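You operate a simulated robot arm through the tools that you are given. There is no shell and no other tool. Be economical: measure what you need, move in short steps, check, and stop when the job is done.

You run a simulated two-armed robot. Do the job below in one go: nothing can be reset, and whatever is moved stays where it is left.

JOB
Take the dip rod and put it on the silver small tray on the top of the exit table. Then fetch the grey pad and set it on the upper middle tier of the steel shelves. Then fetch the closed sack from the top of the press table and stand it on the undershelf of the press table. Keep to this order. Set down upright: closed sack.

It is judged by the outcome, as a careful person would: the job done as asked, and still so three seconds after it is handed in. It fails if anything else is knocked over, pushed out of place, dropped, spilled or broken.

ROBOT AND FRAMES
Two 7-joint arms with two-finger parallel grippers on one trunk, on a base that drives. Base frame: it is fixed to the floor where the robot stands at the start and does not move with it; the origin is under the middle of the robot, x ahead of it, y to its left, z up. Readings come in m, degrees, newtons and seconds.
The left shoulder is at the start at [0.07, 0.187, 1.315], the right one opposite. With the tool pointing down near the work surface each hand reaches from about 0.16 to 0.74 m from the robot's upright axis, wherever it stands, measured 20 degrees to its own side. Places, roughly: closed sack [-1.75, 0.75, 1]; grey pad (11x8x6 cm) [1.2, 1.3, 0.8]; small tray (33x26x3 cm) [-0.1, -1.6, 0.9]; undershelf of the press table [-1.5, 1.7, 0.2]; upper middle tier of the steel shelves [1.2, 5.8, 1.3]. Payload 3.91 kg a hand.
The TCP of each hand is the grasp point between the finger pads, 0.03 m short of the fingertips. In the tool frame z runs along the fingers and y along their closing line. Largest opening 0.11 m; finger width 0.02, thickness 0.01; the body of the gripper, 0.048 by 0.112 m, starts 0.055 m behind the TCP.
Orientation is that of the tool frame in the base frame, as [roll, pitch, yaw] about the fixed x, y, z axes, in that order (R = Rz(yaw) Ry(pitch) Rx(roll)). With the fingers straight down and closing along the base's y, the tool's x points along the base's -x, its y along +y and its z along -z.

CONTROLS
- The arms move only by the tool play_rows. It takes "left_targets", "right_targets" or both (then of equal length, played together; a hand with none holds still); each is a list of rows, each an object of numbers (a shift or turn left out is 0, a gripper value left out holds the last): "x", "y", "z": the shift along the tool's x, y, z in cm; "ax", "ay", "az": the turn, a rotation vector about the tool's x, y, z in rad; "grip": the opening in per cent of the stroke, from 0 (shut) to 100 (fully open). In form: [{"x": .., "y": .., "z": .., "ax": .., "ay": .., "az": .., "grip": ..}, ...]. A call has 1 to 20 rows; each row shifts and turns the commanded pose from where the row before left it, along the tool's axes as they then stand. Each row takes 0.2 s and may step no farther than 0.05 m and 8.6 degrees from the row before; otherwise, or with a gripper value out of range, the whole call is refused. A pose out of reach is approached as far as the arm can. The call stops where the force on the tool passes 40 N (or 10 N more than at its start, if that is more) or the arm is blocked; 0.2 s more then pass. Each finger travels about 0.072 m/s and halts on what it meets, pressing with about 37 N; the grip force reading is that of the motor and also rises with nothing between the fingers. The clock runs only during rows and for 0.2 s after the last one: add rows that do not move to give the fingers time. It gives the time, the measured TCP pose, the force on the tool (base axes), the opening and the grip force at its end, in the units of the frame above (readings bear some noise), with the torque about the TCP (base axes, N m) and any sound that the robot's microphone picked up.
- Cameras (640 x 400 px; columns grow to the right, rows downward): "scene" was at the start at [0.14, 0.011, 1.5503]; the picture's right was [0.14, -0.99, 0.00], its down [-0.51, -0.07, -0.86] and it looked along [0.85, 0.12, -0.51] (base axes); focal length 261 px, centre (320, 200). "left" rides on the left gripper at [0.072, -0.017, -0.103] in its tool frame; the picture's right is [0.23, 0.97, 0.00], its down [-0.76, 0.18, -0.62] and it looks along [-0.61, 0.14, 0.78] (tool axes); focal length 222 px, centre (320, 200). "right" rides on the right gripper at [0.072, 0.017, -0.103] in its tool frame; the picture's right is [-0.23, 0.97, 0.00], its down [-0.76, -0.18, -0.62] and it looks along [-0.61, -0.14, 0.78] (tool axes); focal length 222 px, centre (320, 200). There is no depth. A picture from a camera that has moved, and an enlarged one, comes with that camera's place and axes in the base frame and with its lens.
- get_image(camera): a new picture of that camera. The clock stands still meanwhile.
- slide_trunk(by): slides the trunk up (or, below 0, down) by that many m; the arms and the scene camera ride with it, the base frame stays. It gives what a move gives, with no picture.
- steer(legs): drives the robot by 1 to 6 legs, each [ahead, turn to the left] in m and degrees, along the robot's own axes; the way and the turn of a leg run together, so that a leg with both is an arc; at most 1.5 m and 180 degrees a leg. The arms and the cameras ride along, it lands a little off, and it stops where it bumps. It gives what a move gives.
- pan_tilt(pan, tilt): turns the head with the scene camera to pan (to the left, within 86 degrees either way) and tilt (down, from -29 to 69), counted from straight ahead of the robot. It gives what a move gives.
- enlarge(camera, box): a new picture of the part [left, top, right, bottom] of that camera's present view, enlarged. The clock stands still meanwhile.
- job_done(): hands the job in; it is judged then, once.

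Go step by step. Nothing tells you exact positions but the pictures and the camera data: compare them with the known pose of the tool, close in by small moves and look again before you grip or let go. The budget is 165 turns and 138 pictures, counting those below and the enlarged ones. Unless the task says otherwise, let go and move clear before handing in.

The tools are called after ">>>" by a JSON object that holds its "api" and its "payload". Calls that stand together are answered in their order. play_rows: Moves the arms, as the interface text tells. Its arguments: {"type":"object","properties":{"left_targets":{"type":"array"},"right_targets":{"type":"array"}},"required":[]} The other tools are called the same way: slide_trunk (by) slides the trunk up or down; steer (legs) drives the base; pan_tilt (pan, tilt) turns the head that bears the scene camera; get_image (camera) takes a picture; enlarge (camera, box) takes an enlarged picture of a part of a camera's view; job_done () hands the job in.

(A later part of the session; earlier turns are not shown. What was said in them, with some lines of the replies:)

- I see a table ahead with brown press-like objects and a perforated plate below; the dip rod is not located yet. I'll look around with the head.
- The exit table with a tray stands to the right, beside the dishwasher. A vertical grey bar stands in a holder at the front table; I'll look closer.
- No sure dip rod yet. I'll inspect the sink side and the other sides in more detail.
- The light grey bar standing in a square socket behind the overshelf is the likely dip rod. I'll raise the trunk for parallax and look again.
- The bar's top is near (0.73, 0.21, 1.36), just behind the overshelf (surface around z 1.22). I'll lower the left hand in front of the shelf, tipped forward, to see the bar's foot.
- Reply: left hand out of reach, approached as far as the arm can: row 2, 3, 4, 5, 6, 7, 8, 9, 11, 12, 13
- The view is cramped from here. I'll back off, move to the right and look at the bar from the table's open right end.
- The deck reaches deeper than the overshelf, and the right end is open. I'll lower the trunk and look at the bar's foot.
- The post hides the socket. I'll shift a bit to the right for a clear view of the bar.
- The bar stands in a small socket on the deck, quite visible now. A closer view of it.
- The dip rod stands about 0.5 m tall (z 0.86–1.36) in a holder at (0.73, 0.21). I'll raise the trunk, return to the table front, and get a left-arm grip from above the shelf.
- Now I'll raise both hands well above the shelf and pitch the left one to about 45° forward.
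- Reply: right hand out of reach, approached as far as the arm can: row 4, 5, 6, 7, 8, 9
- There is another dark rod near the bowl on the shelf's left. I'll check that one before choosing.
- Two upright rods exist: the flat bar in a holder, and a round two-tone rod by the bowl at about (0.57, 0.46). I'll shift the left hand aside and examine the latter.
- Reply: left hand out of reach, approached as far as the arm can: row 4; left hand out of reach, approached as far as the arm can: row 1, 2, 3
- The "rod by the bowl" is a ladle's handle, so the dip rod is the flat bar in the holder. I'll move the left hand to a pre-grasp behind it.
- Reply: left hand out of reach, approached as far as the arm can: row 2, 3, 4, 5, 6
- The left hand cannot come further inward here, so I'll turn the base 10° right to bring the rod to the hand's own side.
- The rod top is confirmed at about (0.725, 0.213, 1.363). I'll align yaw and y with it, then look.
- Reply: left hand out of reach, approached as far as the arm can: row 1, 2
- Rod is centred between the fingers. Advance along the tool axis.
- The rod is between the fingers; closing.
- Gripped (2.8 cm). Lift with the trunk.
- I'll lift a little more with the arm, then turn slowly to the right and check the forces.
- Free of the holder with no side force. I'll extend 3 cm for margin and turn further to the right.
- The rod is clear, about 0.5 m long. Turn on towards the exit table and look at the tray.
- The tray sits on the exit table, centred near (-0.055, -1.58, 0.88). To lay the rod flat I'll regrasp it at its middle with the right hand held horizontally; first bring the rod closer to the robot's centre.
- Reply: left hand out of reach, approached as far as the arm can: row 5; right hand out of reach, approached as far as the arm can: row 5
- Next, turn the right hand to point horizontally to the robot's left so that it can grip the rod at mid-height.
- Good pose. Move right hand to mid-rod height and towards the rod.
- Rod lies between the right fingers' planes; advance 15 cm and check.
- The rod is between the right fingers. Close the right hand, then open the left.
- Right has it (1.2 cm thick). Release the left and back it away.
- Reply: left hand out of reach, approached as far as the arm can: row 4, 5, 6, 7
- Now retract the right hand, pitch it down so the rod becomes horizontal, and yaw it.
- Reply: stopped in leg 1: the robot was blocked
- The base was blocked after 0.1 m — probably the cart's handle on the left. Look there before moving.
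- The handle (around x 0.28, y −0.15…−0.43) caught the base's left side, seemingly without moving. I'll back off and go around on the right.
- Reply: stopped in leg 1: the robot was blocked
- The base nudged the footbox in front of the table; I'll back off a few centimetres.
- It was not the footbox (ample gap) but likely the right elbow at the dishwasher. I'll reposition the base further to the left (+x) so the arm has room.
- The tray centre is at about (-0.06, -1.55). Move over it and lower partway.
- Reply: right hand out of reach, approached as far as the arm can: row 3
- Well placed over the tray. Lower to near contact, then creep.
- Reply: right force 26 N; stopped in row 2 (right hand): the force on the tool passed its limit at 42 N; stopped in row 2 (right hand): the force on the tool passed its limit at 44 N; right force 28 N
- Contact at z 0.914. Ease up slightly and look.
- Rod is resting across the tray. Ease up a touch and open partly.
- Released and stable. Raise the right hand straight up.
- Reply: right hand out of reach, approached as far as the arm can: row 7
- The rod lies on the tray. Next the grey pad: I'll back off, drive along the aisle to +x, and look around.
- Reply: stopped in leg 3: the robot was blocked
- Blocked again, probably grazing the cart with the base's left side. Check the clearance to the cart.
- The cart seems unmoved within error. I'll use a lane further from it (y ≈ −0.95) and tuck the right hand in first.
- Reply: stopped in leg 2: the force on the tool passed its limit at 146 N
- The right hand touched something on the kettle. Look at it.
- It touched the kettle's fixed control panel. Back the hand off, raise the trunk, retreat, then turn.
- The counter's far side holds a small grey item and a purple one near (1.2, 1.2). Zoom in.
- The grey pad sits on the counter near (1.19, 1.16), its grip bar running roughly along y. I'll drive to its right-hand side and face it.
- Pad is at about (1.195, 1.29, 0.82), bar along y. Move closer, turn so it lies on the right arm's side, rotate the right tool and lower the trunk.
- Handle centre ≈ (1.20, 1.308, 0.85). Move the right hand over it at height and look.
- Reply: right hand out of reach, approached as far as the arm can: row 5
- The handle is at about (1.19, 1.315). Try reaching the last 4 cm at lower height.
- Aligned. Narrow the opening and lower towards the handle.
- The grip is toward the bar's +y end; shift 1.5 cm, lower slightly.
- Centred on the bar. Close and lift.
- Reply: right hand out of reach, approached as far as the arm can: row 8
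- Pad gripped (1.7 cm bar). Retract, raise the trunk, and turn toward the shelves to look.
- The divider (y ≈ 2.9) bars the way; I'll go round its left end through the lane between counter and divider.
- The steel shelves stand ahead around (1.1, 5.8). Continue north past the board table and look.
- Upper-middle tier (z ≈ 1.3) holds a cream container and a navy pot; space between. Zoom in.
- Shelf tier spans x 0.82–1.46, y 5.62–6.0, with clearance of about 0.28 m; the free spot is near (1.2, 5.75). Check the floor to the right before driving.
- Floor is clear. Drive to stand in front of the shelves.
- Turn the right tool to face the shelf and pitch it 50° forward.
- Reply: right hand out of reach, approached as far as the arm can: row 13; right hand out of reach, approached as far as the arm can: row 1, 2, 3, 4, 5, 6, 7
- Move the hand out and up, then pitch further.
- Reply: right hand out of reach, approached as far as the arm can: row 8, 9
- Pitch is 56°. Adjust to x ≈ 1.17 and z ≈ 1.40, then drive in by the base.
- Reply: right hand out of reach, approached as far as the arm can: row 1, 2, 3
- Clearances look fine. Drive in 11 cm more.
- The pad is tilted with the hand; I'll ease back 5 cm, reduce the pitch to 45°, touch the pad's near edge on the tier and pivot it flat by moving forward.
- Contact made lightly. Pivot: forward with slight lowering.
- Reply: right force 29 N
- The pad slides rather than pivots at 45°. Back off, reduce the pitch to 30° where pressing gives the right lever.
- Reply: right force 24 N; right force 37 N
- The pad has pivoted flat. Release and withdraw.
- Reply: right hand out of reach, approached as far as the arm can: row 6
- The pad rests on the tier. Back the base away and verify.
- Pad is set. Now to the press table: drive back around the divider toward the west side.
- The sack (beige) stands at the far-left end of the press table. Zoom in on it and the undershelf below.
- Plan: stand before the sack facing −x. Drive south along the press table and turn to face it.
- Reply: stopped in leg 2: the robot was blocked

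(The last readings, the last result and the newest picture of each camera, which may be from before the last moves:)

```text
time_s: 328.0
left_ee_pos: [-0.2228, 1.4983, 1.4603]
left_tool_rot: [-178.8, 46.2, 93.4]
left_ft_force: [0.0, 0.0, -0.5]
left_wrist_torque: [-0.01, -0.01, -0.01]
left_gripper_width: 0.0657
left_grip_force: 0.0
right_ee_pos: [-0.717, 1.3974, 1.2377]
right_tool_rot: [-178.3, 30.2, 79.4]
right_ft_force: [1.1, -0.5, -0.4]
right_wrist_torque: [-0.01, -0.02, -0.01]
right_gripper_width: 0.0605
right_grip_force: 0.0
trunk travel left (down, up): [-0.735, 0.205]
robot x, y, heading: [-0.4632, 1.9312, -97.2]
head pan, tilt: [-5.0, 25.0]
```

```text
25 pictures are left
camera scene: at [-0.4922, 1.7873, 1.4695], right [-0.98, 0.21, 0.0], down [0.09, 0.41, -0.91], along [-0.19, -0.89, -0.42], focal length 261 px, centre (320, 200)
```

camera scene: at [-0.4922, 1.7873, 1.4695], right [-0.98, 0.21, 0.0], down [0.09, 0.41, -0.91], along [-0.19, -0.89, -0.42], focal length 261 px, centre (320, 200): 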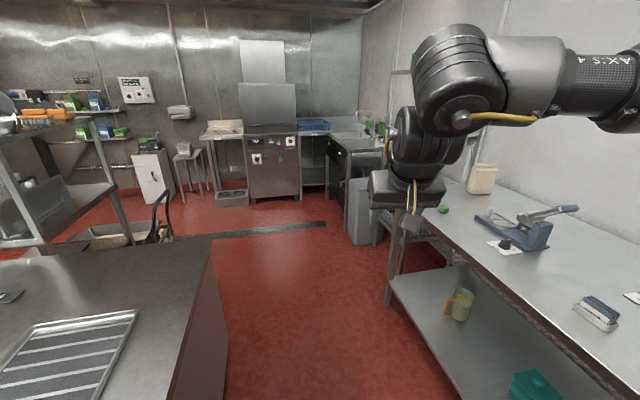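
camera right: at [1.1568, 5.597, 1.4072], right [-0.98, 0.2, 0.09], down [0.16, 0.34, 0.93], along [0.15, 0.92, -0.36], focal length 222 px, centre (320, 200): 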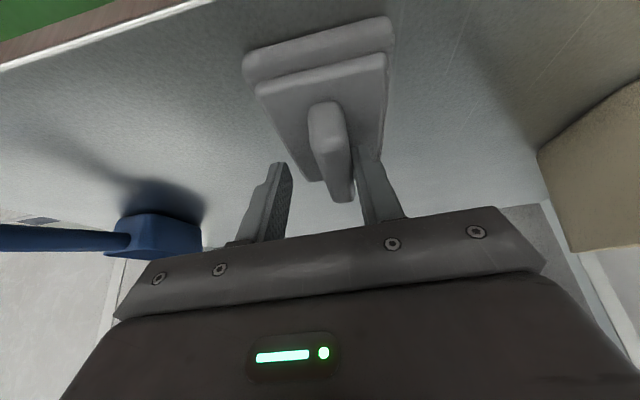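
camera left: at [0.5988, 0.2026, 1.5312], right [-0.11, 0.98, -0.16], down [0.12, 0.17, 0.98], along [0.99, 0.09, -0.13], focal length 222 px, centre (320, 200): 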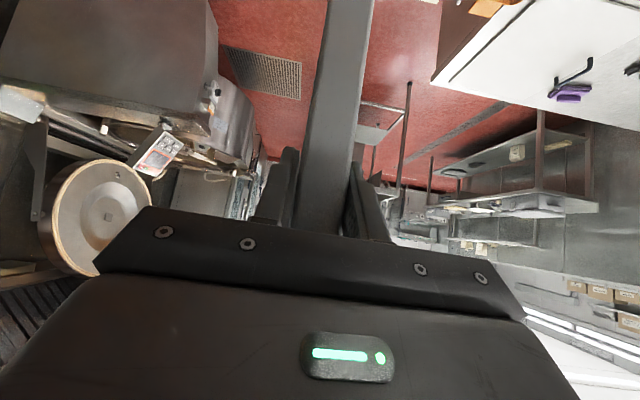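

The counter's end blocked me. I'll back up, shift to the middle of the lane (x ≈ −0.75), with the trunk raised.

>>> {"api": "slide_trunk", "payload": {"by": 0.2}}

>>> {"api": "steer", "payload": {"legs": [[-0.12, 0], [0, -35], [0.42, 0], [0, 42], [1.1, 0], [0, -88]]}}

>>> {"api": "pan_tilt", "payload": {"pan": -5, "tilt": 30}}

>>> {"api": "get_image", "payload": {"camera": "scene"}}

```text
time_s: 330.1
left_ee_pos: [-0.2224, 1.499, 1.6597]
left_tool_rot: [-178.8, 46.2, 93.6]
left_ft_force: [-0.2, 0.4, 0.1]
left_wrist_torque: [-0.02, 0.01, -0.02]
left_gripper_width: 0.0661
left_grip_force: 0.1
right_ee_pos: [-0.7177, 1.3981, 1.4387]
right_tool_rot: [-178.4, 30.2, 79.5]
right_ft_force: [-0.4, -0.4, -0.1]
right_wrist_torque: [0.03, 0.01, 0.05]
right_gripper_width: 0.0607
right_grip_force: 0.0
trunk travel left (down, up): [-0.935, 0.005]
robot x, y, heading: [-0.4688, 1.9296, -97.3]
head pan, tilt: [-5.0, 25.0]
```

```text
time_s: 346.3
left_ee_pos: [-1.0937, 0.3181, 1.6604]
left_tool_rot: [-178.8, 46.2, 13.1]
left_ft_force: [-0.2, 0.1, 0.1]
left_wrist_torque: [-0.03, 0.0, 0.01]
left_gripper_width: 0.0659
left_grip_force: 0.0
right_ee_pos: [-1.2758, 0.7895, 1.4386]
right_tool_rot: [-178.3, 30.4, -1.0]
right_ft_force: [-0.2, 0.1, 0.3]
right_wrist_torque: [0.06, -0.03, 0.02]
right_gripper_width: 0.0605
right_grip_force: 0.0
trunk travel left (down, up): [-0.935, 0.005]
robot x, y, heading: [-0.7067, 0.6321, -177.6]
head pan, tilt: [-5.0, 25.0]
```

```text
time_s: 347.0
left_ee_pos: [-1.0958, 0.3187, 1.6605]
left_tool_rot: [-178.7, 46.2, 13.0]
left_ft_force: [0.0, -0.2, 0.3]
left_wrist_torque: [0.0, 0.0, 0.0]
left_gripper_width: 0.066
left_grip_force: 0.0
right_ee_pos: [-1.276, 0.7901, 1.4387]
right_tool_rot: [-178.3, 30.4, -0.9]
right_ft_force: [-0.2, -0.9, 0.3]
right_wrist_torque: [-0.01, 0.03, -0.01]
right_gripper_width: 0.0607
right_grip_force: 0.0
trunk travel left (down, up): [-0.935, 0.005]
robot x, y, heading: [-0.7123, 0.6328, -177.6]
head pan, tilt: [-5.0, 30.0]
```

```text
24 pictures are left
camera scene: at [-0.852, 0.6323, 1.6616], right [0.05, 1.0, 0.0], down [0.5, -0.02, -0.87], along [-0.87, 0.04, -0.5], focal length 261 px, centre (320, 200)
```

scene: 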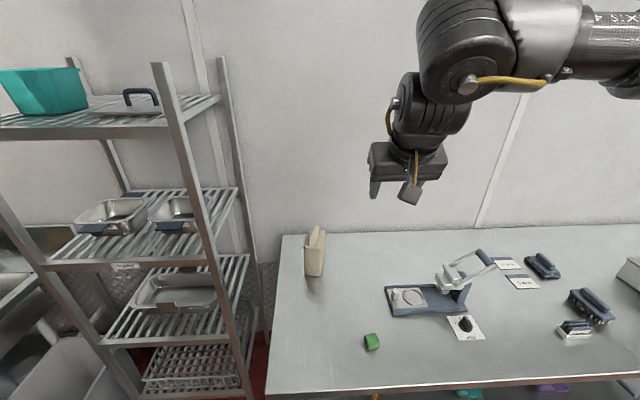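

The sack stands narrow side towards me: good for a grip closing along y. Zoom.

>>> {"api": "enlarge", "payload": {"camera": "scene", "box": [260, 200, 380, 300]}}

```text
4.00 times, centred on (320, 250) of scene
camera zoom: at [-0.852, 0.6323, 1.6616], right [0.05, 1.0, 0.0], down [0.5, -0.02, -0.87], along [-0.87, 0.04, -0.5], focal length 1044 px, centre (320, 0)
```

zoom: 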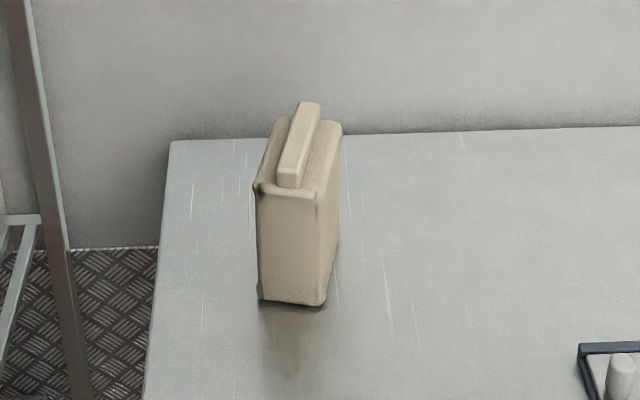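

Sack: body ≈11×6.7×15 cm, centred near (−1.66, 0.65), long axis heading ≈168°. I'll shift the base about 15 cm to −y so the right arm can approach straight, while pitching the hand.

>>> {"api": "steer", "payload": {"legs": [[0, -40], [-0.25, 0], [0, 34], [0.25, 0]]}}

>>> {"api": "play_rows", "payload": {"right_targets": [{"ay": -0.145, "grip": 100}, {"ay": -0.145}, {"ay": -0.145}, {"ay": -0.145}, {"ay": -0.06}, {}]}}

>>> {"api": "slide_trunk", "payload": {"by": -0.38}}

>>> {"api": "get_image", "payload": {"camera": "scene"}}

```text
time_s: 353.6
left_ee_pos: [-1.1604, 0.2187, 1.6636]
left_tool_rot: [-178.7, 46.4, 7.7]
left_ft_force: [-0.5, -0.3, -0.1]
left_wrist_torque: [-0.01, -0.01, -0.01]
left_gripper_width: 0.0661
left_grip_force: 0.1
right_ee_pos: [-1.2987, 0.7053, 1.4413]
right_tool_rot: [-178.3, 30.6, -6.4]
right_ft_force: [0.4, -0.2, 0.6]
right_wrist_torque: [-0.01, 0.03, -0.01]
right_gripper_width: 0.0606
right_grip_force: 0.1
trunk travel left (down, up): [-0.935, 0.005]
robot x, y, heading: [-0.7568, 0.4973, 177.2]
head pan, tilt: [-5.0, 30.0]
```

```text
time_s: 355.0
left_ee_pos: [-1.1662, 0.219, 1.6611]
left_tool_rot: [-178.8, 46.1, 7.7]
left_ft_force: [-0.1, -0.1, 0.1]
left_wrist_torque: [0.0, 0.0, 0.0]
left_gripper_width: 0.066
left_grip_force: 0.0
right_ee_pos: [-1.3809, 0.7508, 1.4726]
right_tool_rot: [-176.3, 67.1, -3.5]
right_ft_force: [-1.0, 0.2, -1.0]
right_wrist_torque: [0.02, -0.04, -0.03]
right_gripper_width: 0.1103
right_grip_force: 0.1
right hand out of reach, approached as far as the arm can: row 1, 2, 3, 4, 5
trunk travel left (down, up): [-0.935, 0.005]
robot x, y, heading: [-0.7579, 0.4927, 176.8]
head pan, tilt: [-5.0, 30.0]
```

```text
time_s: 358.7
left_ee_pos: [-1.1666, 0.2192, 1.282]
left_tool_rot: [-178.7, 46.2, 7.6]
left_ft_force: [0.3, -0.5, 0.2]
left_wrist_torque: [0.01, -0.01, 0.0]
left_gripper_width: 0.0658
left_grip_force: 0.1
right_ee_pos: [-1.3814, 0.7516, 1.0919]
right_tool_rot: [-176.2, 66.9, -3.6]
right_ft_force: [0.4, 0.4, 0.1]
right_wrist_torque: [0.01, -0.01, -0.03]
right_gripper_width: 0.11
right_grip_force: 0.1
trunk travel left (down, up): [-0.555, 0.385]
robot x, y, heading: [-0.7576, 0.4944, 177.1]
head pan, tilt: [-5.0, 30.0]
```

```text
22 pictures are left
camera scene: at [-0.895, 0.5088, 1.2816], right [0.14, 0.99, 0.0], down [0.5, -0.07, -0.87], along [-0.86, 0.12, -0.5], focal length 261 px, centre (320, 200)
```

scene: 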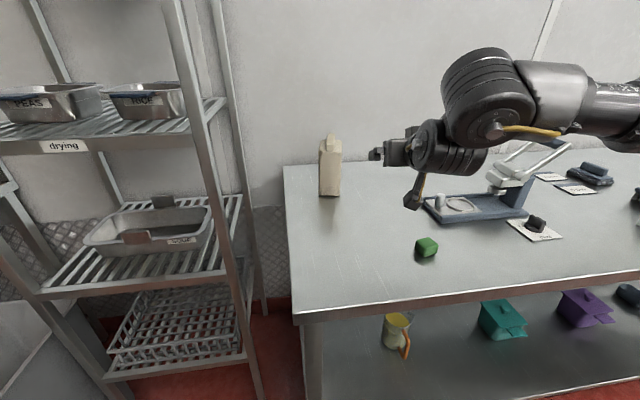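

Align in front of the sack at grip height.

>>> {"api": "play_rows", "payload": {"right_targets": [{"x": 1.58, "y": 2.76, "z": 2.4}, {"x": 1.58, "y": 2.76, "z": 2.4}, {"x": 1.58, "y": 2.76, "z": 2.4}, {"x": 1.58, "y": 2.76, "z": 2.4}, {"x": 1.58, "y": 2.76, "z": 2.4}, {"ax": 0.112, "az": 0.048}, {}]}}

>>> {"api": "get_image", "payload": {"camera": "right"}}

>>> {"api": "get_image", "payload": {"camera": "scene"}}

```text
time_s: 360.3
left_ee_pos: [-1.1673, 0.2201, 1.2805]
left_tool_rot: [-178.9, 46.2, 7.5]
left_ft_force: [-0.4, 0.8, 0.3]
left_wrist_torque: [-0.05, -0.05, 0.01]
left_gripper_width: 0.0661
left_grip_force: 0.1
right_ee_pos: [-1.4771, 0.6297, 0.9687]
right_tool_rot: [-176.4, 67.1, -10.9]
right_ft_force: [-0.4, -0.2, -0.5]
right_wrist_torque: [-0.01, -0.01, 0.02]
right_gripper_width: 0.1098
right_grip_force: 0.0
trunk travel left (down, up): [-0.555, 0.385]
robot x, y, heading: [-0.7577, 0.4909, 177.0]
head pan, tilt: [-5.0, 30.0]
```

```text
21 pictures are left
camera right: at [-1.3611, 0.5843, 0.942], right [-0.32, -0.93, 0.19], down [0.31, 0.08, 0.95], along [-0.89, 0.36, 0.26], focal length 222 px, centre (320, 200)
```

right: 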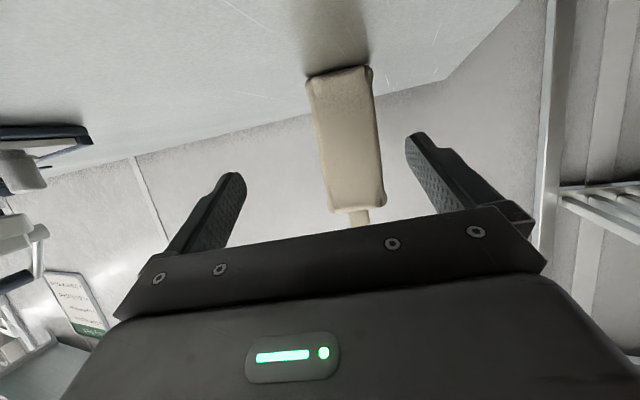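

```text
20 pictures are left
camera scene: at [-0.8956, 0.5102, 1.2814], right [0.14, 0.99, 0.0], down [0.5, -0.07, -0.87], along [-0.86, 0.12, -0.5], focal length 261 px, centre (320, 200)
```

scene: 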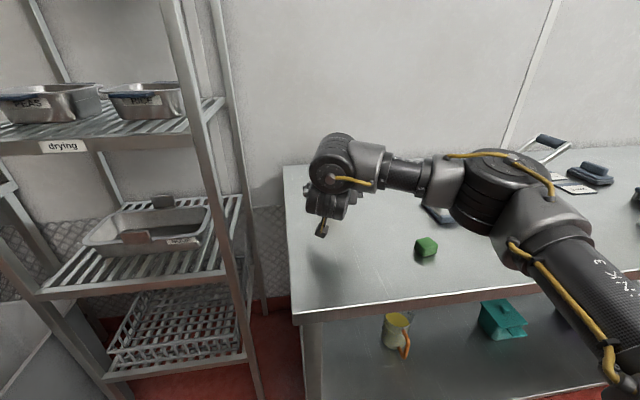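

Nearly centred. Advance horizontally onto the sack.

>>> {"api": "play_rows", "payload": {"right_targets": [{"x": -1.25, "y": 0.3, "z": 3.16}, {"x": -1.25, "y": 0.3, "z": 3.16}, {"x": -1.25, "y": 0.3, "z": 3.16}, {"x": -1.25, "y": 0.2, "z": 3.16}, {"x": -1.25, "y": 0.2, "z": 3.16}, {}]}}

>>> {"api": "get_image", "payload": {"camera": "right"}}

```text
time_s: 361.7
left_ee_pos: [-1.167, 0.2194, 1.2812]
left_tool_rot: [-178.9, 46.3, 7.6]
left_ft_force: [-0.4, 0.4, -0.2]
left_wrist_torque: [-0.01, 0.0, -0.02]
left_gripper_width: 0.0662
left_grip_force: 0.0
right_ee_pos: [-1.6428, 0.6562, 0.9602]
right_tool_rot: [-176.6, 67.2, -10.9]
right_ft_force: [-0.6, -1.0, -1.5]
right_wrist_torque: [0.01, -0.03, -0.03]
right_gripper_width: 0.11
right_grip_force: 0.0
trunk travel left (down, up): [-0.555, 0.385]
robot x, y, heading: [-0.754, 0.4919, 177.1]
head pan, tilt: [-5.0, 30.0]
```

```text
19 pictures are left
camera right: at [-1.5259, 0.6107, 0.9331], right [-0.32, -0.93, 0.19], down [0.31, 0.08, 0.95], along [-0.89, 0.36, 0.26], focal length 222 px, centre (320, 200)
```

right: 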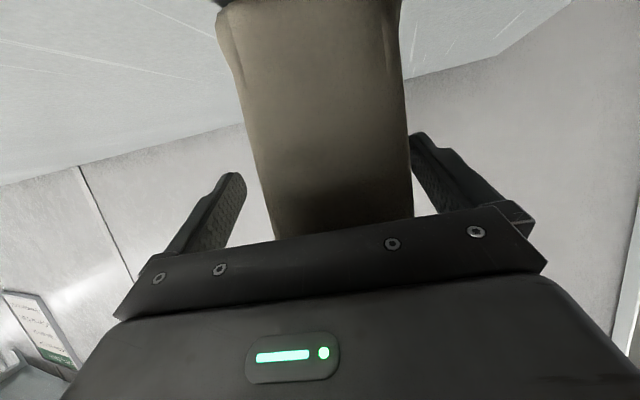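

Sack is between the fingers but nearer the right one; shift 1 cm and close.

>>> {"api": "play_rows", "payload": {"right_targets": [{"y": 1.0}, {"grip": 50}, {}, {"grip": 0}, {}, {}, {}]}}

>>> {"api": "get_image", "payload": {"camera": "right"}}

```text
time_s: 363.3
left_ee_pos: [-1.1668, 0.2189, 1.2816]
left_tool_rot: [-178.8, 46.3, 7.7]
left_ft_force: [0.0, -0.2, -0.6]
left_wrist_torque: [-0.02, 0.0, 0.01]
left_gripper_width: 0.0657
left_grip_force: 0.0
right_ee_pos: [-1.645, 0.645, 0.96]
right_tool_rot: [-176.3, 67.2, -10.6]
right_ft_force: [0.1, 1.3, 1.2]
right_wrist_torque: [-0.25, -0.09, -0.1]
right_gripper_width: 0.0724
right_grip_force: 37.3
trunk travel left (down, up): [-0.555, 0.385]
robot x, y, heading: [-0.7534, 0.4946, 176.9]
head pan, tilt: [-5.0, 30.0]
```

```text
18 pictures are left
camera right: at [-1.5295, 0.5997, 0.9334], right [-0.32, -0.93, 0.18], down [0.31, 0.08, 0.95], along [-0.89, 0.36, 0.26], focal length 222 px, centre (320, 200)
```

right: 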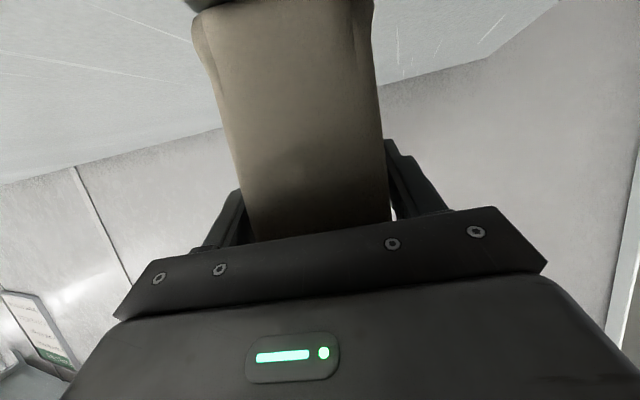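

Gripped (7.2 cm). Lift with the trunk.

>>> {"api": "slide_trunk", "payload": {"by": 0.12}}

>>> {"api": "get_image", "payload": {"camera": "scene"}}

```text
time_s: 364.8
left_ee_pos: [-1.1679, 0.2203, 1.4011]
left_tool_rot: [-178.8, 46.1, 7.5]
left_ft_force: [0.8, 0.3, 0.1]
left_wrist_torque: [0.0, 0.01, -0.02]
left_gripper_width: 0.066
left_grip_force: 0.0
right_ee_pos: [-1.6472, 0.6446, 1.0798]
right_tool_rot: [-176.2, 67.2, -10.6]
right_ft_force: [1.0, 0.1, -5.2]
right_wrist_torque: [-0.08, -0.11, -0.01]
right_gripper_width: 0.0723
right_grip_force: 36.8
trunk travel left (down, up): [-0.675, 0.265]
robot x, y, heading: [-0.7571, 0.4923, 177.1]
head pan, tilt: [-5.0, 30.0]
```

```text
17 pictures are left
camera scene: at [-0.8965, 0.5088, 1.4013], right [0.14, 0.99, 0.0], down [0.5, -0.07, -0.87], along [-0.86, 0.12, -0.5], focal length 261 px, centre (320, 200)
```

scene: 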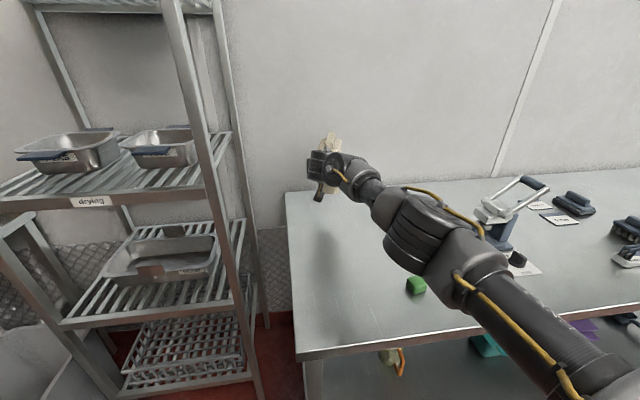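

Sack held (≈0.5 kg). Retract, back away at a slight angle, so I can lower in front of the table and place it on the undershelf at about (−1.40, 0.70), left of the jug.

>>> {"api": "play_rows", "payload": {"right_targets": [{"x": 1.54, "y": -0.7, "z": -3.6}, {"x": 1.54, "y": -0.7, "z": -3.6}, {"x": 1.54, "y": -0.7, "z": -3.6}, {"x": 1.54, "y": -0.7, "z": -3.6}, {"x": 1.54, "y": -0.7, "z": -3.6}, {}]}}

>>> {"api": "steer", "payload": {"legs": [[-0.1, 0], [0, -12], [-0.3, 0]]}}

>>> {"api": "get_image", "payload": {"camera": "scene"}}

```text
time_s: 366.2
left_ee_pos: [-1.1684, 0.2192, 1.4009]
left_tool_rot: [-178.8, 46.1, 7.5]
left_ft_force: [-0.2, 0.0, 1.4]
left_wrist_torque: [-0.02, 0.02, -0.01]
left_gripper_width: 0.066
left_grip_force: 0.1
right_ee_pos: [-1.4496, 0.6348, 1.0798]
right_tool_rot: [-176.1, 67.1, -10.5]
right_ft_force: [-0.3, -0.4, -5.5]
right_wrist_torque: [-0.05, -0.09, 0.01]
right_gripper_width: 0.072
right_grip_force: 37.0
trunk travel left (down, up): [-0.675, 0.265]
robot x, y, heading: [-0.7555, 0.4956, 177.2]
head pan, tilt: [-5.0, 30.0]
```

```text
time_s: 369.8
left_ee_pos: [-0.8256, 0.2284, 1.4008]
left_tool_rot: [-178.8, 46.1, -4.6]
left_ft_force: [0.1, 0.0, 0.3]
left_wrist_torque: [-0.01, -0.03, -0.02]
left_gripper_width: 0.0661
left_grip_force: 0.0
right_ee_pos: [-1.0125, 0.6925, 1.081]
right_tool_rot: [-176.2, 67.0, -22.7]
right_ft_force: [-0.2, 0.4, -4.6]
right_wrist_torque: [-0.04, -0.15, 0.03]
right_gripper_width: 0.0722
right_grip_force: 37.0
trunk travel left (down, up): [-0.675, 0.265]
robot x, y, heading: [-0.3648, 0.4075, 164.7]
head pan, tilt: [-5.0, 30.0]
```

```text
16 pictures are left
camera scene: at [-0.4988, 0.4539, 1.4013], right [0.35, 0.94, 0.0], down [0.47, -0.17, -0.87], along [-0.81, 0.3, -0.5], focal length 261 px, centre (320, 200)
```

scene: 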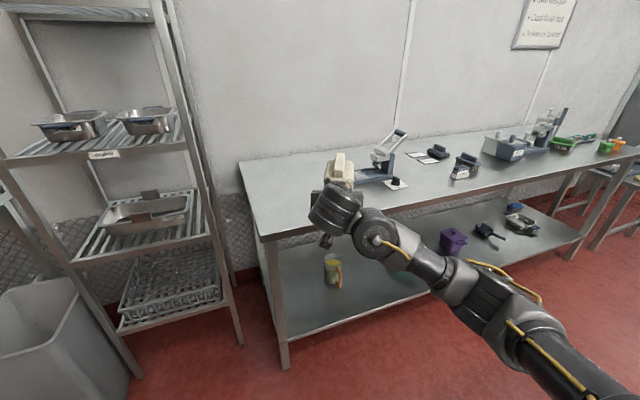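

Clear view. Lower the trunk in front of the table.

>>> {"api": "slide_trunk", "payload": {"by": -0.64}}

>>> {"api": "pan_tilt", "payload": {"pan": -5, "tilt": 20}}

>>> {"api": "get_image", "payload": {"camera": "scene"}}

```text
refused: -0.64 is not a number from -0.4 to 0.4
```

```text
time_s: 370.5
left_ee_pos: [-0.8241, 0.229, 1.4009]
left_tool_rot: [-178.7, 46.2, -4.7]
left_ft_force: [0.4, -0.5, 0.3]
left_wrist_torque: [-0.02, 0.04, 0.0]
left_gripper_width: 0.0661
left_grip_force: 0.0
right_ee_pos: [-1.0116, 0.6924, 1.0814]
right_tool_rot: [-176.3, 67.1, -22.8]
right_ft_force: [0.5, -0.2, -4.6]
right_wrist_torque: [-0.05, -0.1, 0.0]
right_gripper_width: 0.072
right_grip_force: 37.5
trunk travel left (down, up): [-0.675, 0.265]
robot x, y, heading: [-0.3668, 0.4086, 164.7]
head pan, tilt: [-5.0, 20.0]
```

```text
15 pictures are left
camera scene: at [-0.5002, 0.4545, 1.4175], right [0.35, 0.94, 0.0], down [0.32, -0.12, -0.94], along [-0.88, 0.32, -0.34], focal length 261 px, centre (320, 200)
```

scene: 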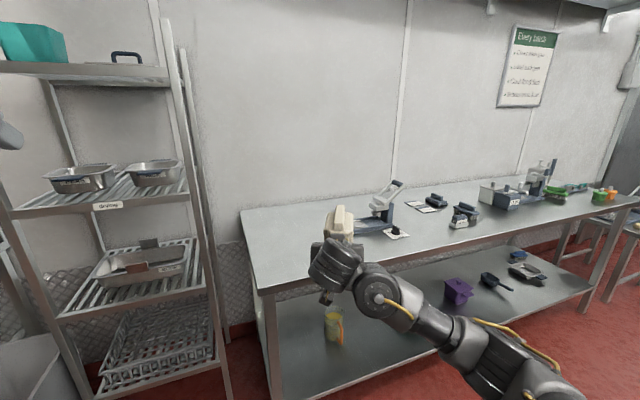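

>>> {"api": "slide_trunk", "payload": {"by": -0.32}}

>>> {"api": "slide_trunk", "payload": {"by": -0.32}}

>>> {"api": "get_image", "payload": {"camera": "scene"}}

```text
time_s: 373.7
left_ee_pos: [-0.8242, 0.2284, 1.0806]
left_tool_rot: [-178.8, 46.1, -4.6]
left_ft_force: [0.2, -0.5, 0.4]
left_wrist_torque: [0.0, -0.02, 0.05]
left_gripper_width: 0.0659
left_grip_force: 0.1
right_ee_pos: [-1.0122, 0.6932, 0.7602]
right_tool_rot: [-176.2, 67.1, -22.8]
right_ft_force: [0.6, -0.4, -5.3]
right_wrist_torque: [-0.03, -0.09, 0.02]
right_gripper_width: 0.072
right_grip_force: 36.9
trunk travel left (down, up): [-0.355, 0.585]
robot x, y, heading: [-0.3641, 0.4102, 164.9]
head pan, tilt: [-5.0, 20.0]
```

```text
time_s: 376.9
left_ee_pos: [-0.8246, 0.2279, 0.7619]
left_tool_rot: [-178.8, 46.1, -4.7]
left_ft_force: [0.4, -0.2, 1.0]
left_wrist_torque: [0.04, 0.0, -0.02]
left_gripper_width: 0.0659
left_grip_force: 0.2
right_ee_pos: [-1.0116, 0.6928, 0.4415]
right_tool_rot: [-176.1, 67.0, -22.7]
right_ft_force: [-0.3, -0.2, -5.1]
right_wrist_torque: [-0.06, -0.12, 0.01]
right_gripper_width: 0.072
right_grip_force: 37.0
trunk travel left (down, up): [-0.035, 0.905]
robot x, y, heading: [-0.3639, 0.4088, 164.7]
head pan, tilt: [-5.0, 20.0]
```

```text
14 pictures are left
camera scene: at [-0.5002, 0.4545, 0.7775], right [0.35, 0.94, 0.0], down [0.32, -0.12, -0.94], along [-0.88, 0.32, -0.34], focal length 261 px, centre (320, 200)
```

scene: 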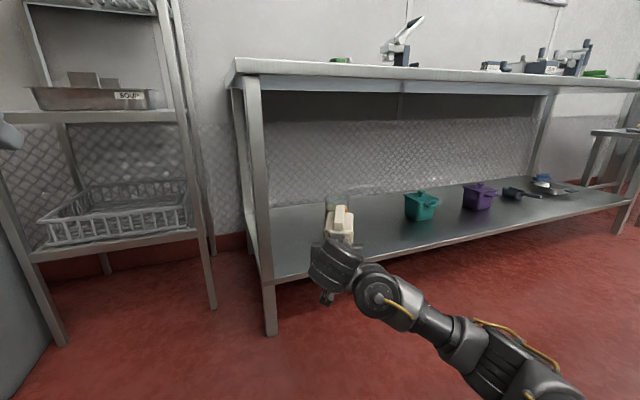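

Undershelf surface is at z ≈ 0.23. Lower to z ≈ 0.36, shift slightly left, then drive in.

>>> {"api": "slide_trunk", "payload": {"by": -0.03}}

>>> {"api": "play_rows", "payload": {"right_targets": [{"x": 2.65, "y": 2.05, "z": 0.15}, {"x": 2.65, "y": 2.05, "z": 0.15}, {}]}}

>>> {"api": "steer", "payload": {"legs": [[0.2, 0]]}}

>>> {"api": "get_image", "payload": {"camera": "scene"}}

>>> {"api": "get_image", "payload": {"camera": "right"}}

```text
time_s: 377.6
left_ee_pos: [-0.8252, 0.2269, 0.7298]
left_tool_rot: [-178.8, 46.1, -4.6]
left_ft_force: [0.5, -0.1, -0.6]
left_wrist_torque: [0.02, 0.0, 0.01]
left_gripper_width: 0.0658
left_grip_force: 0.2
right_ee_pos: [-1.0122, 0.6925, 0.4111]
right_tool_rot: [-176.2, 67.1, -22.8]
right_ft_force: [0.5, -0.8, -4.8]
right_wrist_torque: [-0.07, -0.1, 0.01]
right_gripper_width: 0.0719
right_grip_force: 36.6
trunk travel left (down, up): [-0.005, 0.935]
robot x, y, heading: [-0.3603, 0.4099, 164.6]
head pan, tilt: [-5.0, 20.0]
```

```text
time_s: 378.4
left_ee_pos: [-0.8246, 0.2283, 0.7302]
left_tool_rot: [-178.8, 46.0, -4.6]
left_ft_force: [0.2, -0.1, -0.6]
left_wrist_torque: [-0.02, -0.01, -0.01]
left_gripper_width: 0.066
left_grip_force: 0.0
right_ee_pos: [-1.0143, 0.647, 0.3592]
right_tool_rot: [-176.3, 67.1, -22.9]
right_ft_force: [0.2, 0.6, -4.6]
right_wrist_torque: [-0.04, -0.09, 0.02]
right_gripper_width: 0.0721
right_grip_force: 37.0
trunk travel left (down, up): [-0.005, 0.935]
robot x, y, heading: [-0.3628, 0.4088, 164.7]
head pan, tilt: [-5.0, 20.0]
```

```text
time_s: 380.0
left_ee_pos: [-1.018, 0.2779, 0.7307]
left_tool_rot: [-178.8, 46.2, -4.4]
left_ft_force: [-0.8, 0.5, 0.0]
left_wrist_torque: [-0.01, 0.01, -0.02]
left_gripper_width: 0.0662
left_grip_force: 0.1
right_ee_pos: [-1.2097, 0.6973, 0.3606]
right_tool_rot: [-176.2, 67.1, -22.5]
right_ft_force: [-0.1, -0.8, -4.5]
right_wrist_torque: [-0.05, -0.09, 0.01]
right_gripper_width: 0.072
right_grip_force: 36.9
trunk travel left (down, up): [-0.005, 0.935]
robot x, y, heading: [-0.5587, 0.4653, 164.9]
head pan, tilt: [-5.0, 20.0]
```

```text
13 pictures are left
camera scene: at [-0.6943, 0.5063, 0.7475], right [0.34, 0.94, 0.0], down [0.32, -0.12, -0.94], along [-0.88, 0.32, -0.34], focal length 261 px, centre (320, 200)
```

scene: 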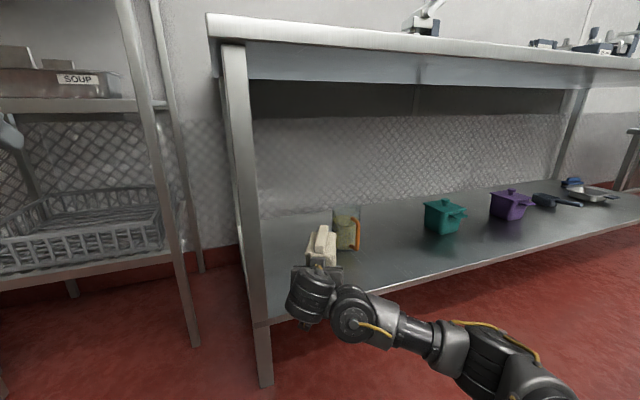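

```text
12 pictures are left
camera right: at [-1.1047, 0.6293, 0.3329], right [-0.51, -0.84, 0.18], down [0.32, 0.02, 0.95], along [-0.8, 0.54, 0.26], focal length 222 px, centre (320, 200)
```

right: 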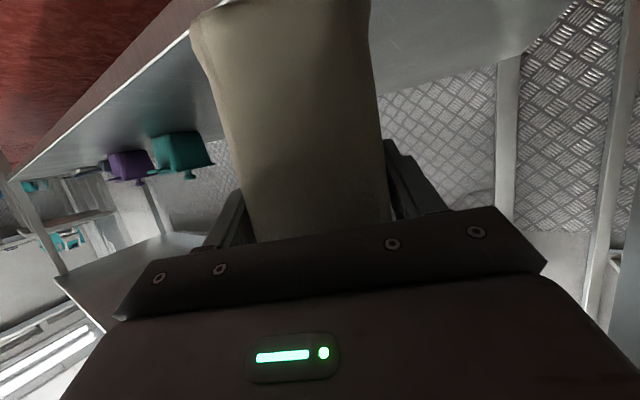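

All clear; drive in 15 cm more.

>>> {"api": "steer", "payload": {"legs": [[0.15, 0]]}}

>>> {"api": "play_rows", "payload": {"right_targets": [{"x": 1.85, "z": 0.78}, {"x": 0.9, "z": 0.4}, {}]}}

>>> {"api": "get_image", "payload": {"camera": "scene"}}

```text
time_s: 381.4
left_ee_pos: [-1.1701, 0.3209, 0.7299]
left_tool_rot: [-178.7, 46.2, -4.5]
left_ft_force: [-0.2, 0.0, 0.0]
left_wrist_torque: [-0.01, 0.0, 0.01]
left_gripper_width: 0.0662
left_grip_force: 0.1
right_ee_pos: [-1.3614, 0.7393, 0.3596]
right_tool_rot: [-176.2, 67.1, -22.7]
right_ft_force: [-0.6, 0.0, -4.6]
right_wrist_torque: [-0.07, -0.08, -0.02]
right_gripper_width: 0.0721
right_grip_force: 37.6
trunk travel left (down, up): [-0.005, 0.935]
robot x, y, heading: [-0.7123, 0.499, 164.9]
head pan, tilt: [-5.0, 20.0]
```

```text
time_s: 382.2
left_ee_pos: [-1.1701, 0.3213, 0.7292]
left_tool_rot: [-178.8, 46.1, -4.4]
left_ft_force: [-0.4, 0.4, 0.0]
left_wrist_torque: [0.02, 0.03, -0.01]
left_gripper_width: 0.0664
left_grip_force: 0.0
right_ee_pos: [-1.3619, 0.7405, 0.3282]
right_tool_rot: [-176.2, 67.2, -22.7]
right_ft_force: [0.9, -0.3, -5.3]
right_wrist_torque: [-0.03, -0.11, 0.02]
right_gripper_width: 0.072
right_grip_force: 37.2
trunk travel left (down, up): [-0.005, 0.935]
robot x, y, heading: [-0.7102, 0.5017, 165.1]
head pan, tilt: [-5.0, 20.0]
```

```text
11 pictures are left
camera scene: at [-0.847, 0.5478, 0.7475], right [0.34, 0.94, 0.0], down [0.32, -0.12, -0.94], along [-0.88, 0.32, -0.34], focal length 261 px, centre (320, 200)
```

scene: 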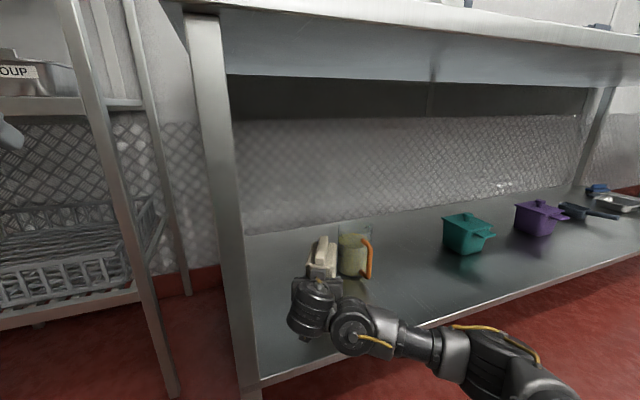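

>>> {"api": "play_rows", "payload": {"right_targets": [{"x": 0.75, "z": 0.32}, {}]}}

>>> {"api": "play_rows", "payload": {"right_targets": [{"x": 0.46, "z": 0.2}, {}]}}

```text
time_s: 382.8
left_ee_pos: [-1.1698, 0.3212, 0.7304]
left_tool_rot: [-178.7, 46.2, -4.5]
left_ft_force: [0.3, -0.2, 0.3]
left_wrist_torque: [-0.01, 0.04, 0.02]
left_gripper_width: 0.0659
left_grip_force: 0.2
right_ee_pos: [-1.362, 0.7413, 0.3213]
right_tool_rot: [-176.3, 67.2, -22.9]
right_ft_force: [0.5, 0.0, -0.9]
right_wrist_torque: [0.03, 0.21, -0.04]
right_gripper_width: 0.0721
right_grip_force: 37.4
trunk travel left (down, up): [-0.005, 0.935]
robot x, y, heading: [-0.7089, 0.5044, 164.8]
head pan, tilt: [-5.0, 20.0]
```

```text
time_s: 383.4
left_ee_pos: [-1.1689, 0.321, 0.7327]
left_tool_rot: [-178.8, 46.2, -4.4]
left_ft_force: [-0.3, -0.1, 0.2]
left_wrist_torque: [0.02, -0.03, 0.0]
left_gripper_width: 0.0661
left_grip_force: 0.1
right_ee_pos: [-1.3625, 0.7398, 0.322]
right_tool_rot: [-177.2, 67.6, -23.6]
right_ft_force: [1.2, 3.0, 22.3]
right_wrist_torque: [-1.11, -0.46, 0.01]
right_gripper_width: 0.0721
right_grip_force: 37.0
trunk travel left (down, up): [-0.005, 0.935]
robot x, y, heading: [-0.7113, 0.5032, 164.9]
head pan, tilt: [-5.0, 20.0]
```

Contact. Ease the load and release.

>>> {"api": "play_rows", "payload": {"right_targets": [{"x": -0.35, "z": -0.15}, {}]}}

>>> {"api": "play_rows", "payload": {"right_targets": [{"grip": 80}, {}, {"grip": 100}, {}, {}]}}

>>> {"api": "get_image", "payload": {"camera": "right"}}

```text
time_s: 384.0
left_ee_pos: [-1.1693, 0.3205, 0.7322]
left_tool_rot: [-178.9, 46.3, -4.4]
left_ft_force: [0.4, 0.1, -0.2]
left_wrist_torque: [0.02, -0.01, -0.02]
left_gripper_width: 0.0658
left_grip_force: 0.0
right_ee_pos: [-1.3627, 0.7405, 0.3215]
right_tool_rot: [-176.2, 67.2, -22.5]
right_ft_force: [-7.5, 1.0, 12.4]
right_wrist_torque: [-0.25, 1.28, -0.18]
right_gripper_width: 0.0719
right_grip_force: 37.0
trunk travel left (down, up): [-0.005, 0.935]
robot x, y, heading: [-0.7127, 0.502, 165.0]
head pan, tilt: [-5.0, 20.0]
```

```text
time_s: 385.2
left_ee_pos: [-1.1698, 0.3213, 0.7312]
left_tool_rot: [-178.8, 46.2, -4.3]
left_ft_force: [-0.1, 1.3, 0.4]
left_wrist_torque: [0.01, 0.03, -0.02]
left_gripper_width: 0.066
left_grip_force: 0.1
right_ee_pos: [-1.3626, 0.7398, 0.3215]
right_tool_rot: [-176.2, 67.1, -22.6]
right_ft_force: [-0.3, 0.2, -0.2]
right_wrist_torque: [0.0, -0.02, -0.01]
right_gripper_width: 0.1102
right_grip_force: 0.0
trunk travel left (down, up): [-0.005, 0.935]
robot x, y, heading: [-0.7101, 0.5059, 164.9]
head pan, tilt: [-5.0, 20.0]
```

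```text
10 pictures are left
camera right: at [-1.2571, 0.6721, 0.2932], right [-0.51, -0.84, 0.18], down [0.32, 0.01, 0.95], along [-0.8, 0.54, 0.26], focal length 222 px, centre (320, 200)
```

right: 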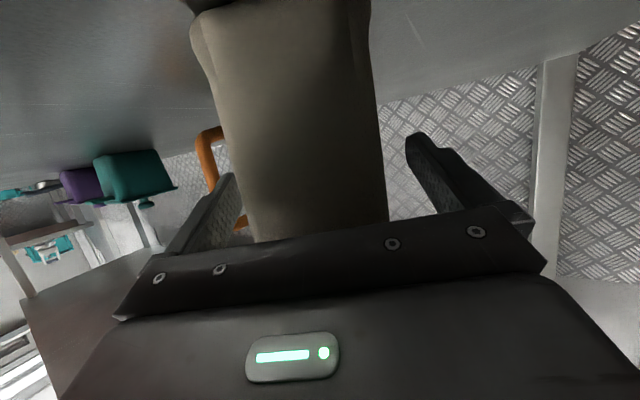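

Released, standing. Centre the fingers a bit and withdraw horizontally.

>>> {"api": "play_rows", "payload": {"right_targets": [{"y": -0.8}, {"x": 0.8, "z": -1.9}, {"x": 1.17, "z": -2.76}, {"x": 1.17, "z": -2.76}, {"x": 1.17, "z": -2.76}, {}]}}

>>> {"api": "steer", "payload": {"legs": [[-0.3, 0]]}}

>>> {"api": "get_image", "payload": {"camera": "scene"}}

```text
time_s: 386.6
left_ee_pos: [-1.1697, 0.3206, 0.7304]
left_tool_rot: [-178.8, 46.2, -4.5]
left_ft_force: [-0.3, -1.2, -0.4]
left_wrist_torque: [-0.02, -0.01, -0.02]
left_gripper_width: 0.0658
left_grip_force: 0.0
right_ee_pos: [-1.2551, 0.6981, 0.3213]
right_tool_rot: [-176.2, 67.1, -22.6]
right_ft_force: [0.1, 0.4, 0.3]
right_wrist_torque: [0.03, 0.04, 0.02]
right_gripper_width: 0.1101
right_grip_force: 0.0
trunk travel left (down, up): [-0.005, 0.935]
robot x, y, heading: [-0.7098, 0.5043, 165.0]
head pan, tilt: [-5.0, 20.0]
```

```text
time_s: 388.7
left_ee_pos: [-0.8784, 0.2445, 0.7305]
left_tool_rot: [-178.9, 46.2, -5.0]
left_ft_force: [-1.1, 0.1, -0.7]
left_wrist_torque: [0.0, 0.0, 0.0]
left_gripper_width: 0.066
left_grip_force: 0.0
right_ee_pos: [-0.9614, 0.6234, 0.3193]
right_tool_rot: [-176.2, 67.1, -23.2]
right_ft_force: [-0.2, -0.2, 0.1]
right_wrist_torque: [0.01, 0.01, 0.02]
right_gripper_width: 0.1102
right_grip_force: 0.0
trunk travel left (down, up): [-0.005, 0.935]
robot x, y, heading: [-0.4192, 0.4242, 164.4]
head pan, tilt: [-5.0, 20.0]
```

```text
9 pictures are left
camera scene: at [-0.5533, 0.4682, 0.7476], right [0.35, 0.94, 0.0], down [0.32, -0.12, -0.94], along [-0.88, 0.33, -0.34], focal length 261 px, centre (320, 200)
```

scene: 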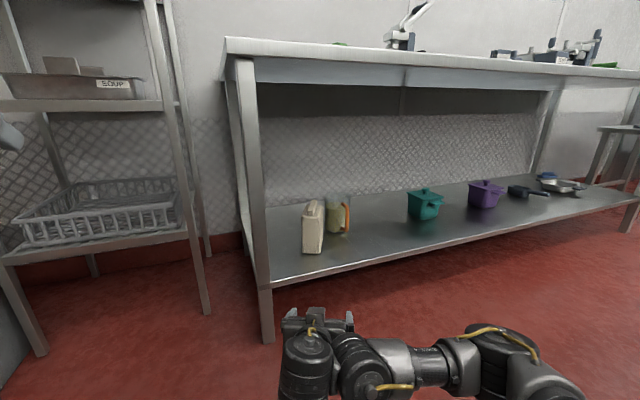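

The sack stands upright on the undershelf. Quick final check of the rod on the tray.

>>> {"api": "slide_trunk", "payload": {"by": 0.4}}

>>> {"api": "slide_trunk", "payload": {"by": 0.4}}

>>> {"api": "steer", "payload": {"legs": [[0, 60]]}}

>>> {"api": "pan_tilt", "payload": {"pan": 60, "tilt": 25}}

>>> {"api": "enlarge", "payload": {"camera": "scene", "box": [160, 80, 480, 300]}}

```text
time_s: 392.5
left_ee_pos: [-0.879, 0.2443, 1.1313]
left_tool_rot: [-178.8, 46.2, -4.9]
left_ft_force: [-0.3, -0.2, -0.4]
left_wrist_torque: [0.02, -0.03, -0.02]
left_gripper_width: 0.0657
left_grip_force: 0.0
right_ee_pos: [-0.9633, 0.6231, 0.7195]
right_tool_rot: [-176.2, 67.2, -23.1]
right_ft_force: [-0.2, 0.8, -0.3]
right_wrist_torque: [0.03, 0.01, 0.03]
right_gripper_width: 0.1099
right_grip_force: 0.0
trunk travel left (down, up): [-0.405, 0.535]
robot x, y, heading: [-0.4192, 0.4233, 164.5]
head pan, tilt: [-5.0, 20.0]
```

```text
time_s: 396.3
left_ee_pos: [-0.88, 0.2438, 1.531]
left_tool_rot: [-178.8, 46.2, -4.9]
left_ft_force: [-0.4, -0.1, 0.1]
left_wrist_torque: [0.02, -0.02, 0.03]
left_gripper_width: 0.0656
left_grip_force: 0.0
right_ee_pos: [-0.9614, 0.6222, 1.121]
right_tool_rot: [-176.2, 67.1, -23.2]
right_ft_force: [0.2, -0.2, -1.0]
right_wrist_torque: [0.04, 0.01, 0.0]
right_gripper_width: 0.1099
right_grip_force: 0.0
trunk travel left (down, up): [-0.805, 0.135]
robot x, y, heading: [-0.4177, 0.425, 164.6]
head pan, tilt: [-5.0, 20.0]
```

```text
time_s: 399.4
left_ee_pos: [-0.4968, -0.0646, 1.531]
left_tool_rot: [-178.8, 46.2, 54.7]
left_ft_force: [0.4, 0.1, 0.1]
left_wrist_torque: [-0.03, -0.02, 0.04]
left_gripper_width: 0.0662
left_grip_force: 0.2
right_ee_pos: [-0.866, 0.0555, 1.12]
right_tool_rot: [-176.1, 67.0, 36.5]
right_ft_force: [0.6, 0.0, 0.4]
right_wrist_torque: [0.02, 0.04, 0.01]
right_gripper_width: 0.1102
right_grip_force: 0.0
trunk travel left (down, up): [-0.805, 0.135]
robot x, y, heading: [-0.4177, 0.4252, -135.9]
head pan, tilt: [-5.0, 20.0]
```

```text
time_s: 400.7
left_ee_pos: [-0.4962, -0.0659, 1.5306]
left_tool_rot: [-178.7, 46.2, 54.7]
left_ft_force: [0.0, -1.5, 0.5]
left_wrist_torque: [0.01, 0.0, -0.02]
left_gripper_width: 0.066
left_grip_force: 0.0
right_ee_pos: [-0.8656, 0.0525, 1.121]
right_tool_rot: [-176.2, 67.0, 36.7]
right_ft_force: [0.5, -0.6, 0.4]
right_wrist_torque: [-0.03, -0.02, -0.01]
right_gripper_width: 0.11
right_grip_force: 0.0
trunk travel left (down, up): [-0.805, 0.135]
robot x, y, heading: [-0.423, 0.4206, -135.9]
head pan, tilt: [60.0, 25.0]
```

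```text
1.82 times, centred on (320, 190) of scene
camera zoom: at [-0.4314, 0.2976, 1.5395], right [-0.97, -0.24, 0.0], down [-0.1, 0.41, -0.91], along [0.22, -0.88, -0.42], focal length 475 px, centre (320, 218)
```

zoom: 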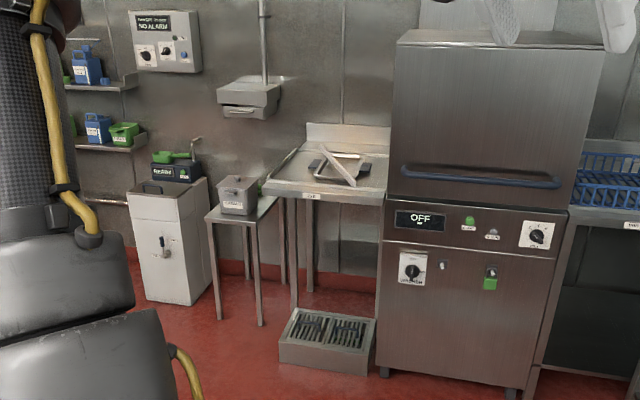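

The rod still lies across the tray, the pad was flat on its tier when I left it, and the sack stands upright on the undershelf. Handing in.

>>> {"api": "job_done", "payload": {}}

```text
The job is handed in.
```

I finished all three moves in the order you asked and handed the job in. I don't have the judge's result.

- **Dip rod:** it lies across the silver small tray on the exit table. A last look from across the room showed it still there. I took the flat bar in the square holder to be the dip rod. The other upright rod on that table turned out to be a ladle handle.
- **Grey pad:** it sits flat on the upper middle tier of the steel shelves, between the cream container and the navy pot.
- **Closed sack:** it stands upright on the undershelf of the press table, to the left of the jug.

There were some contacts along the way:

- **Cart:** the base was blocked twice next to the pan cart. By my estimates the cart moved 3 cm or less, which is within measuring error.
- **Dishwasher:** the base was blocked once near it, probably because the right elbow touched it.
- **Kettle control panel:** the right hand hit it with about 146 N. I saw no damage, but did not check it again afterwards.
- **Soak counter:** the base was blocked once at the end of the counter.

I saw nothing knocked over or spilled.
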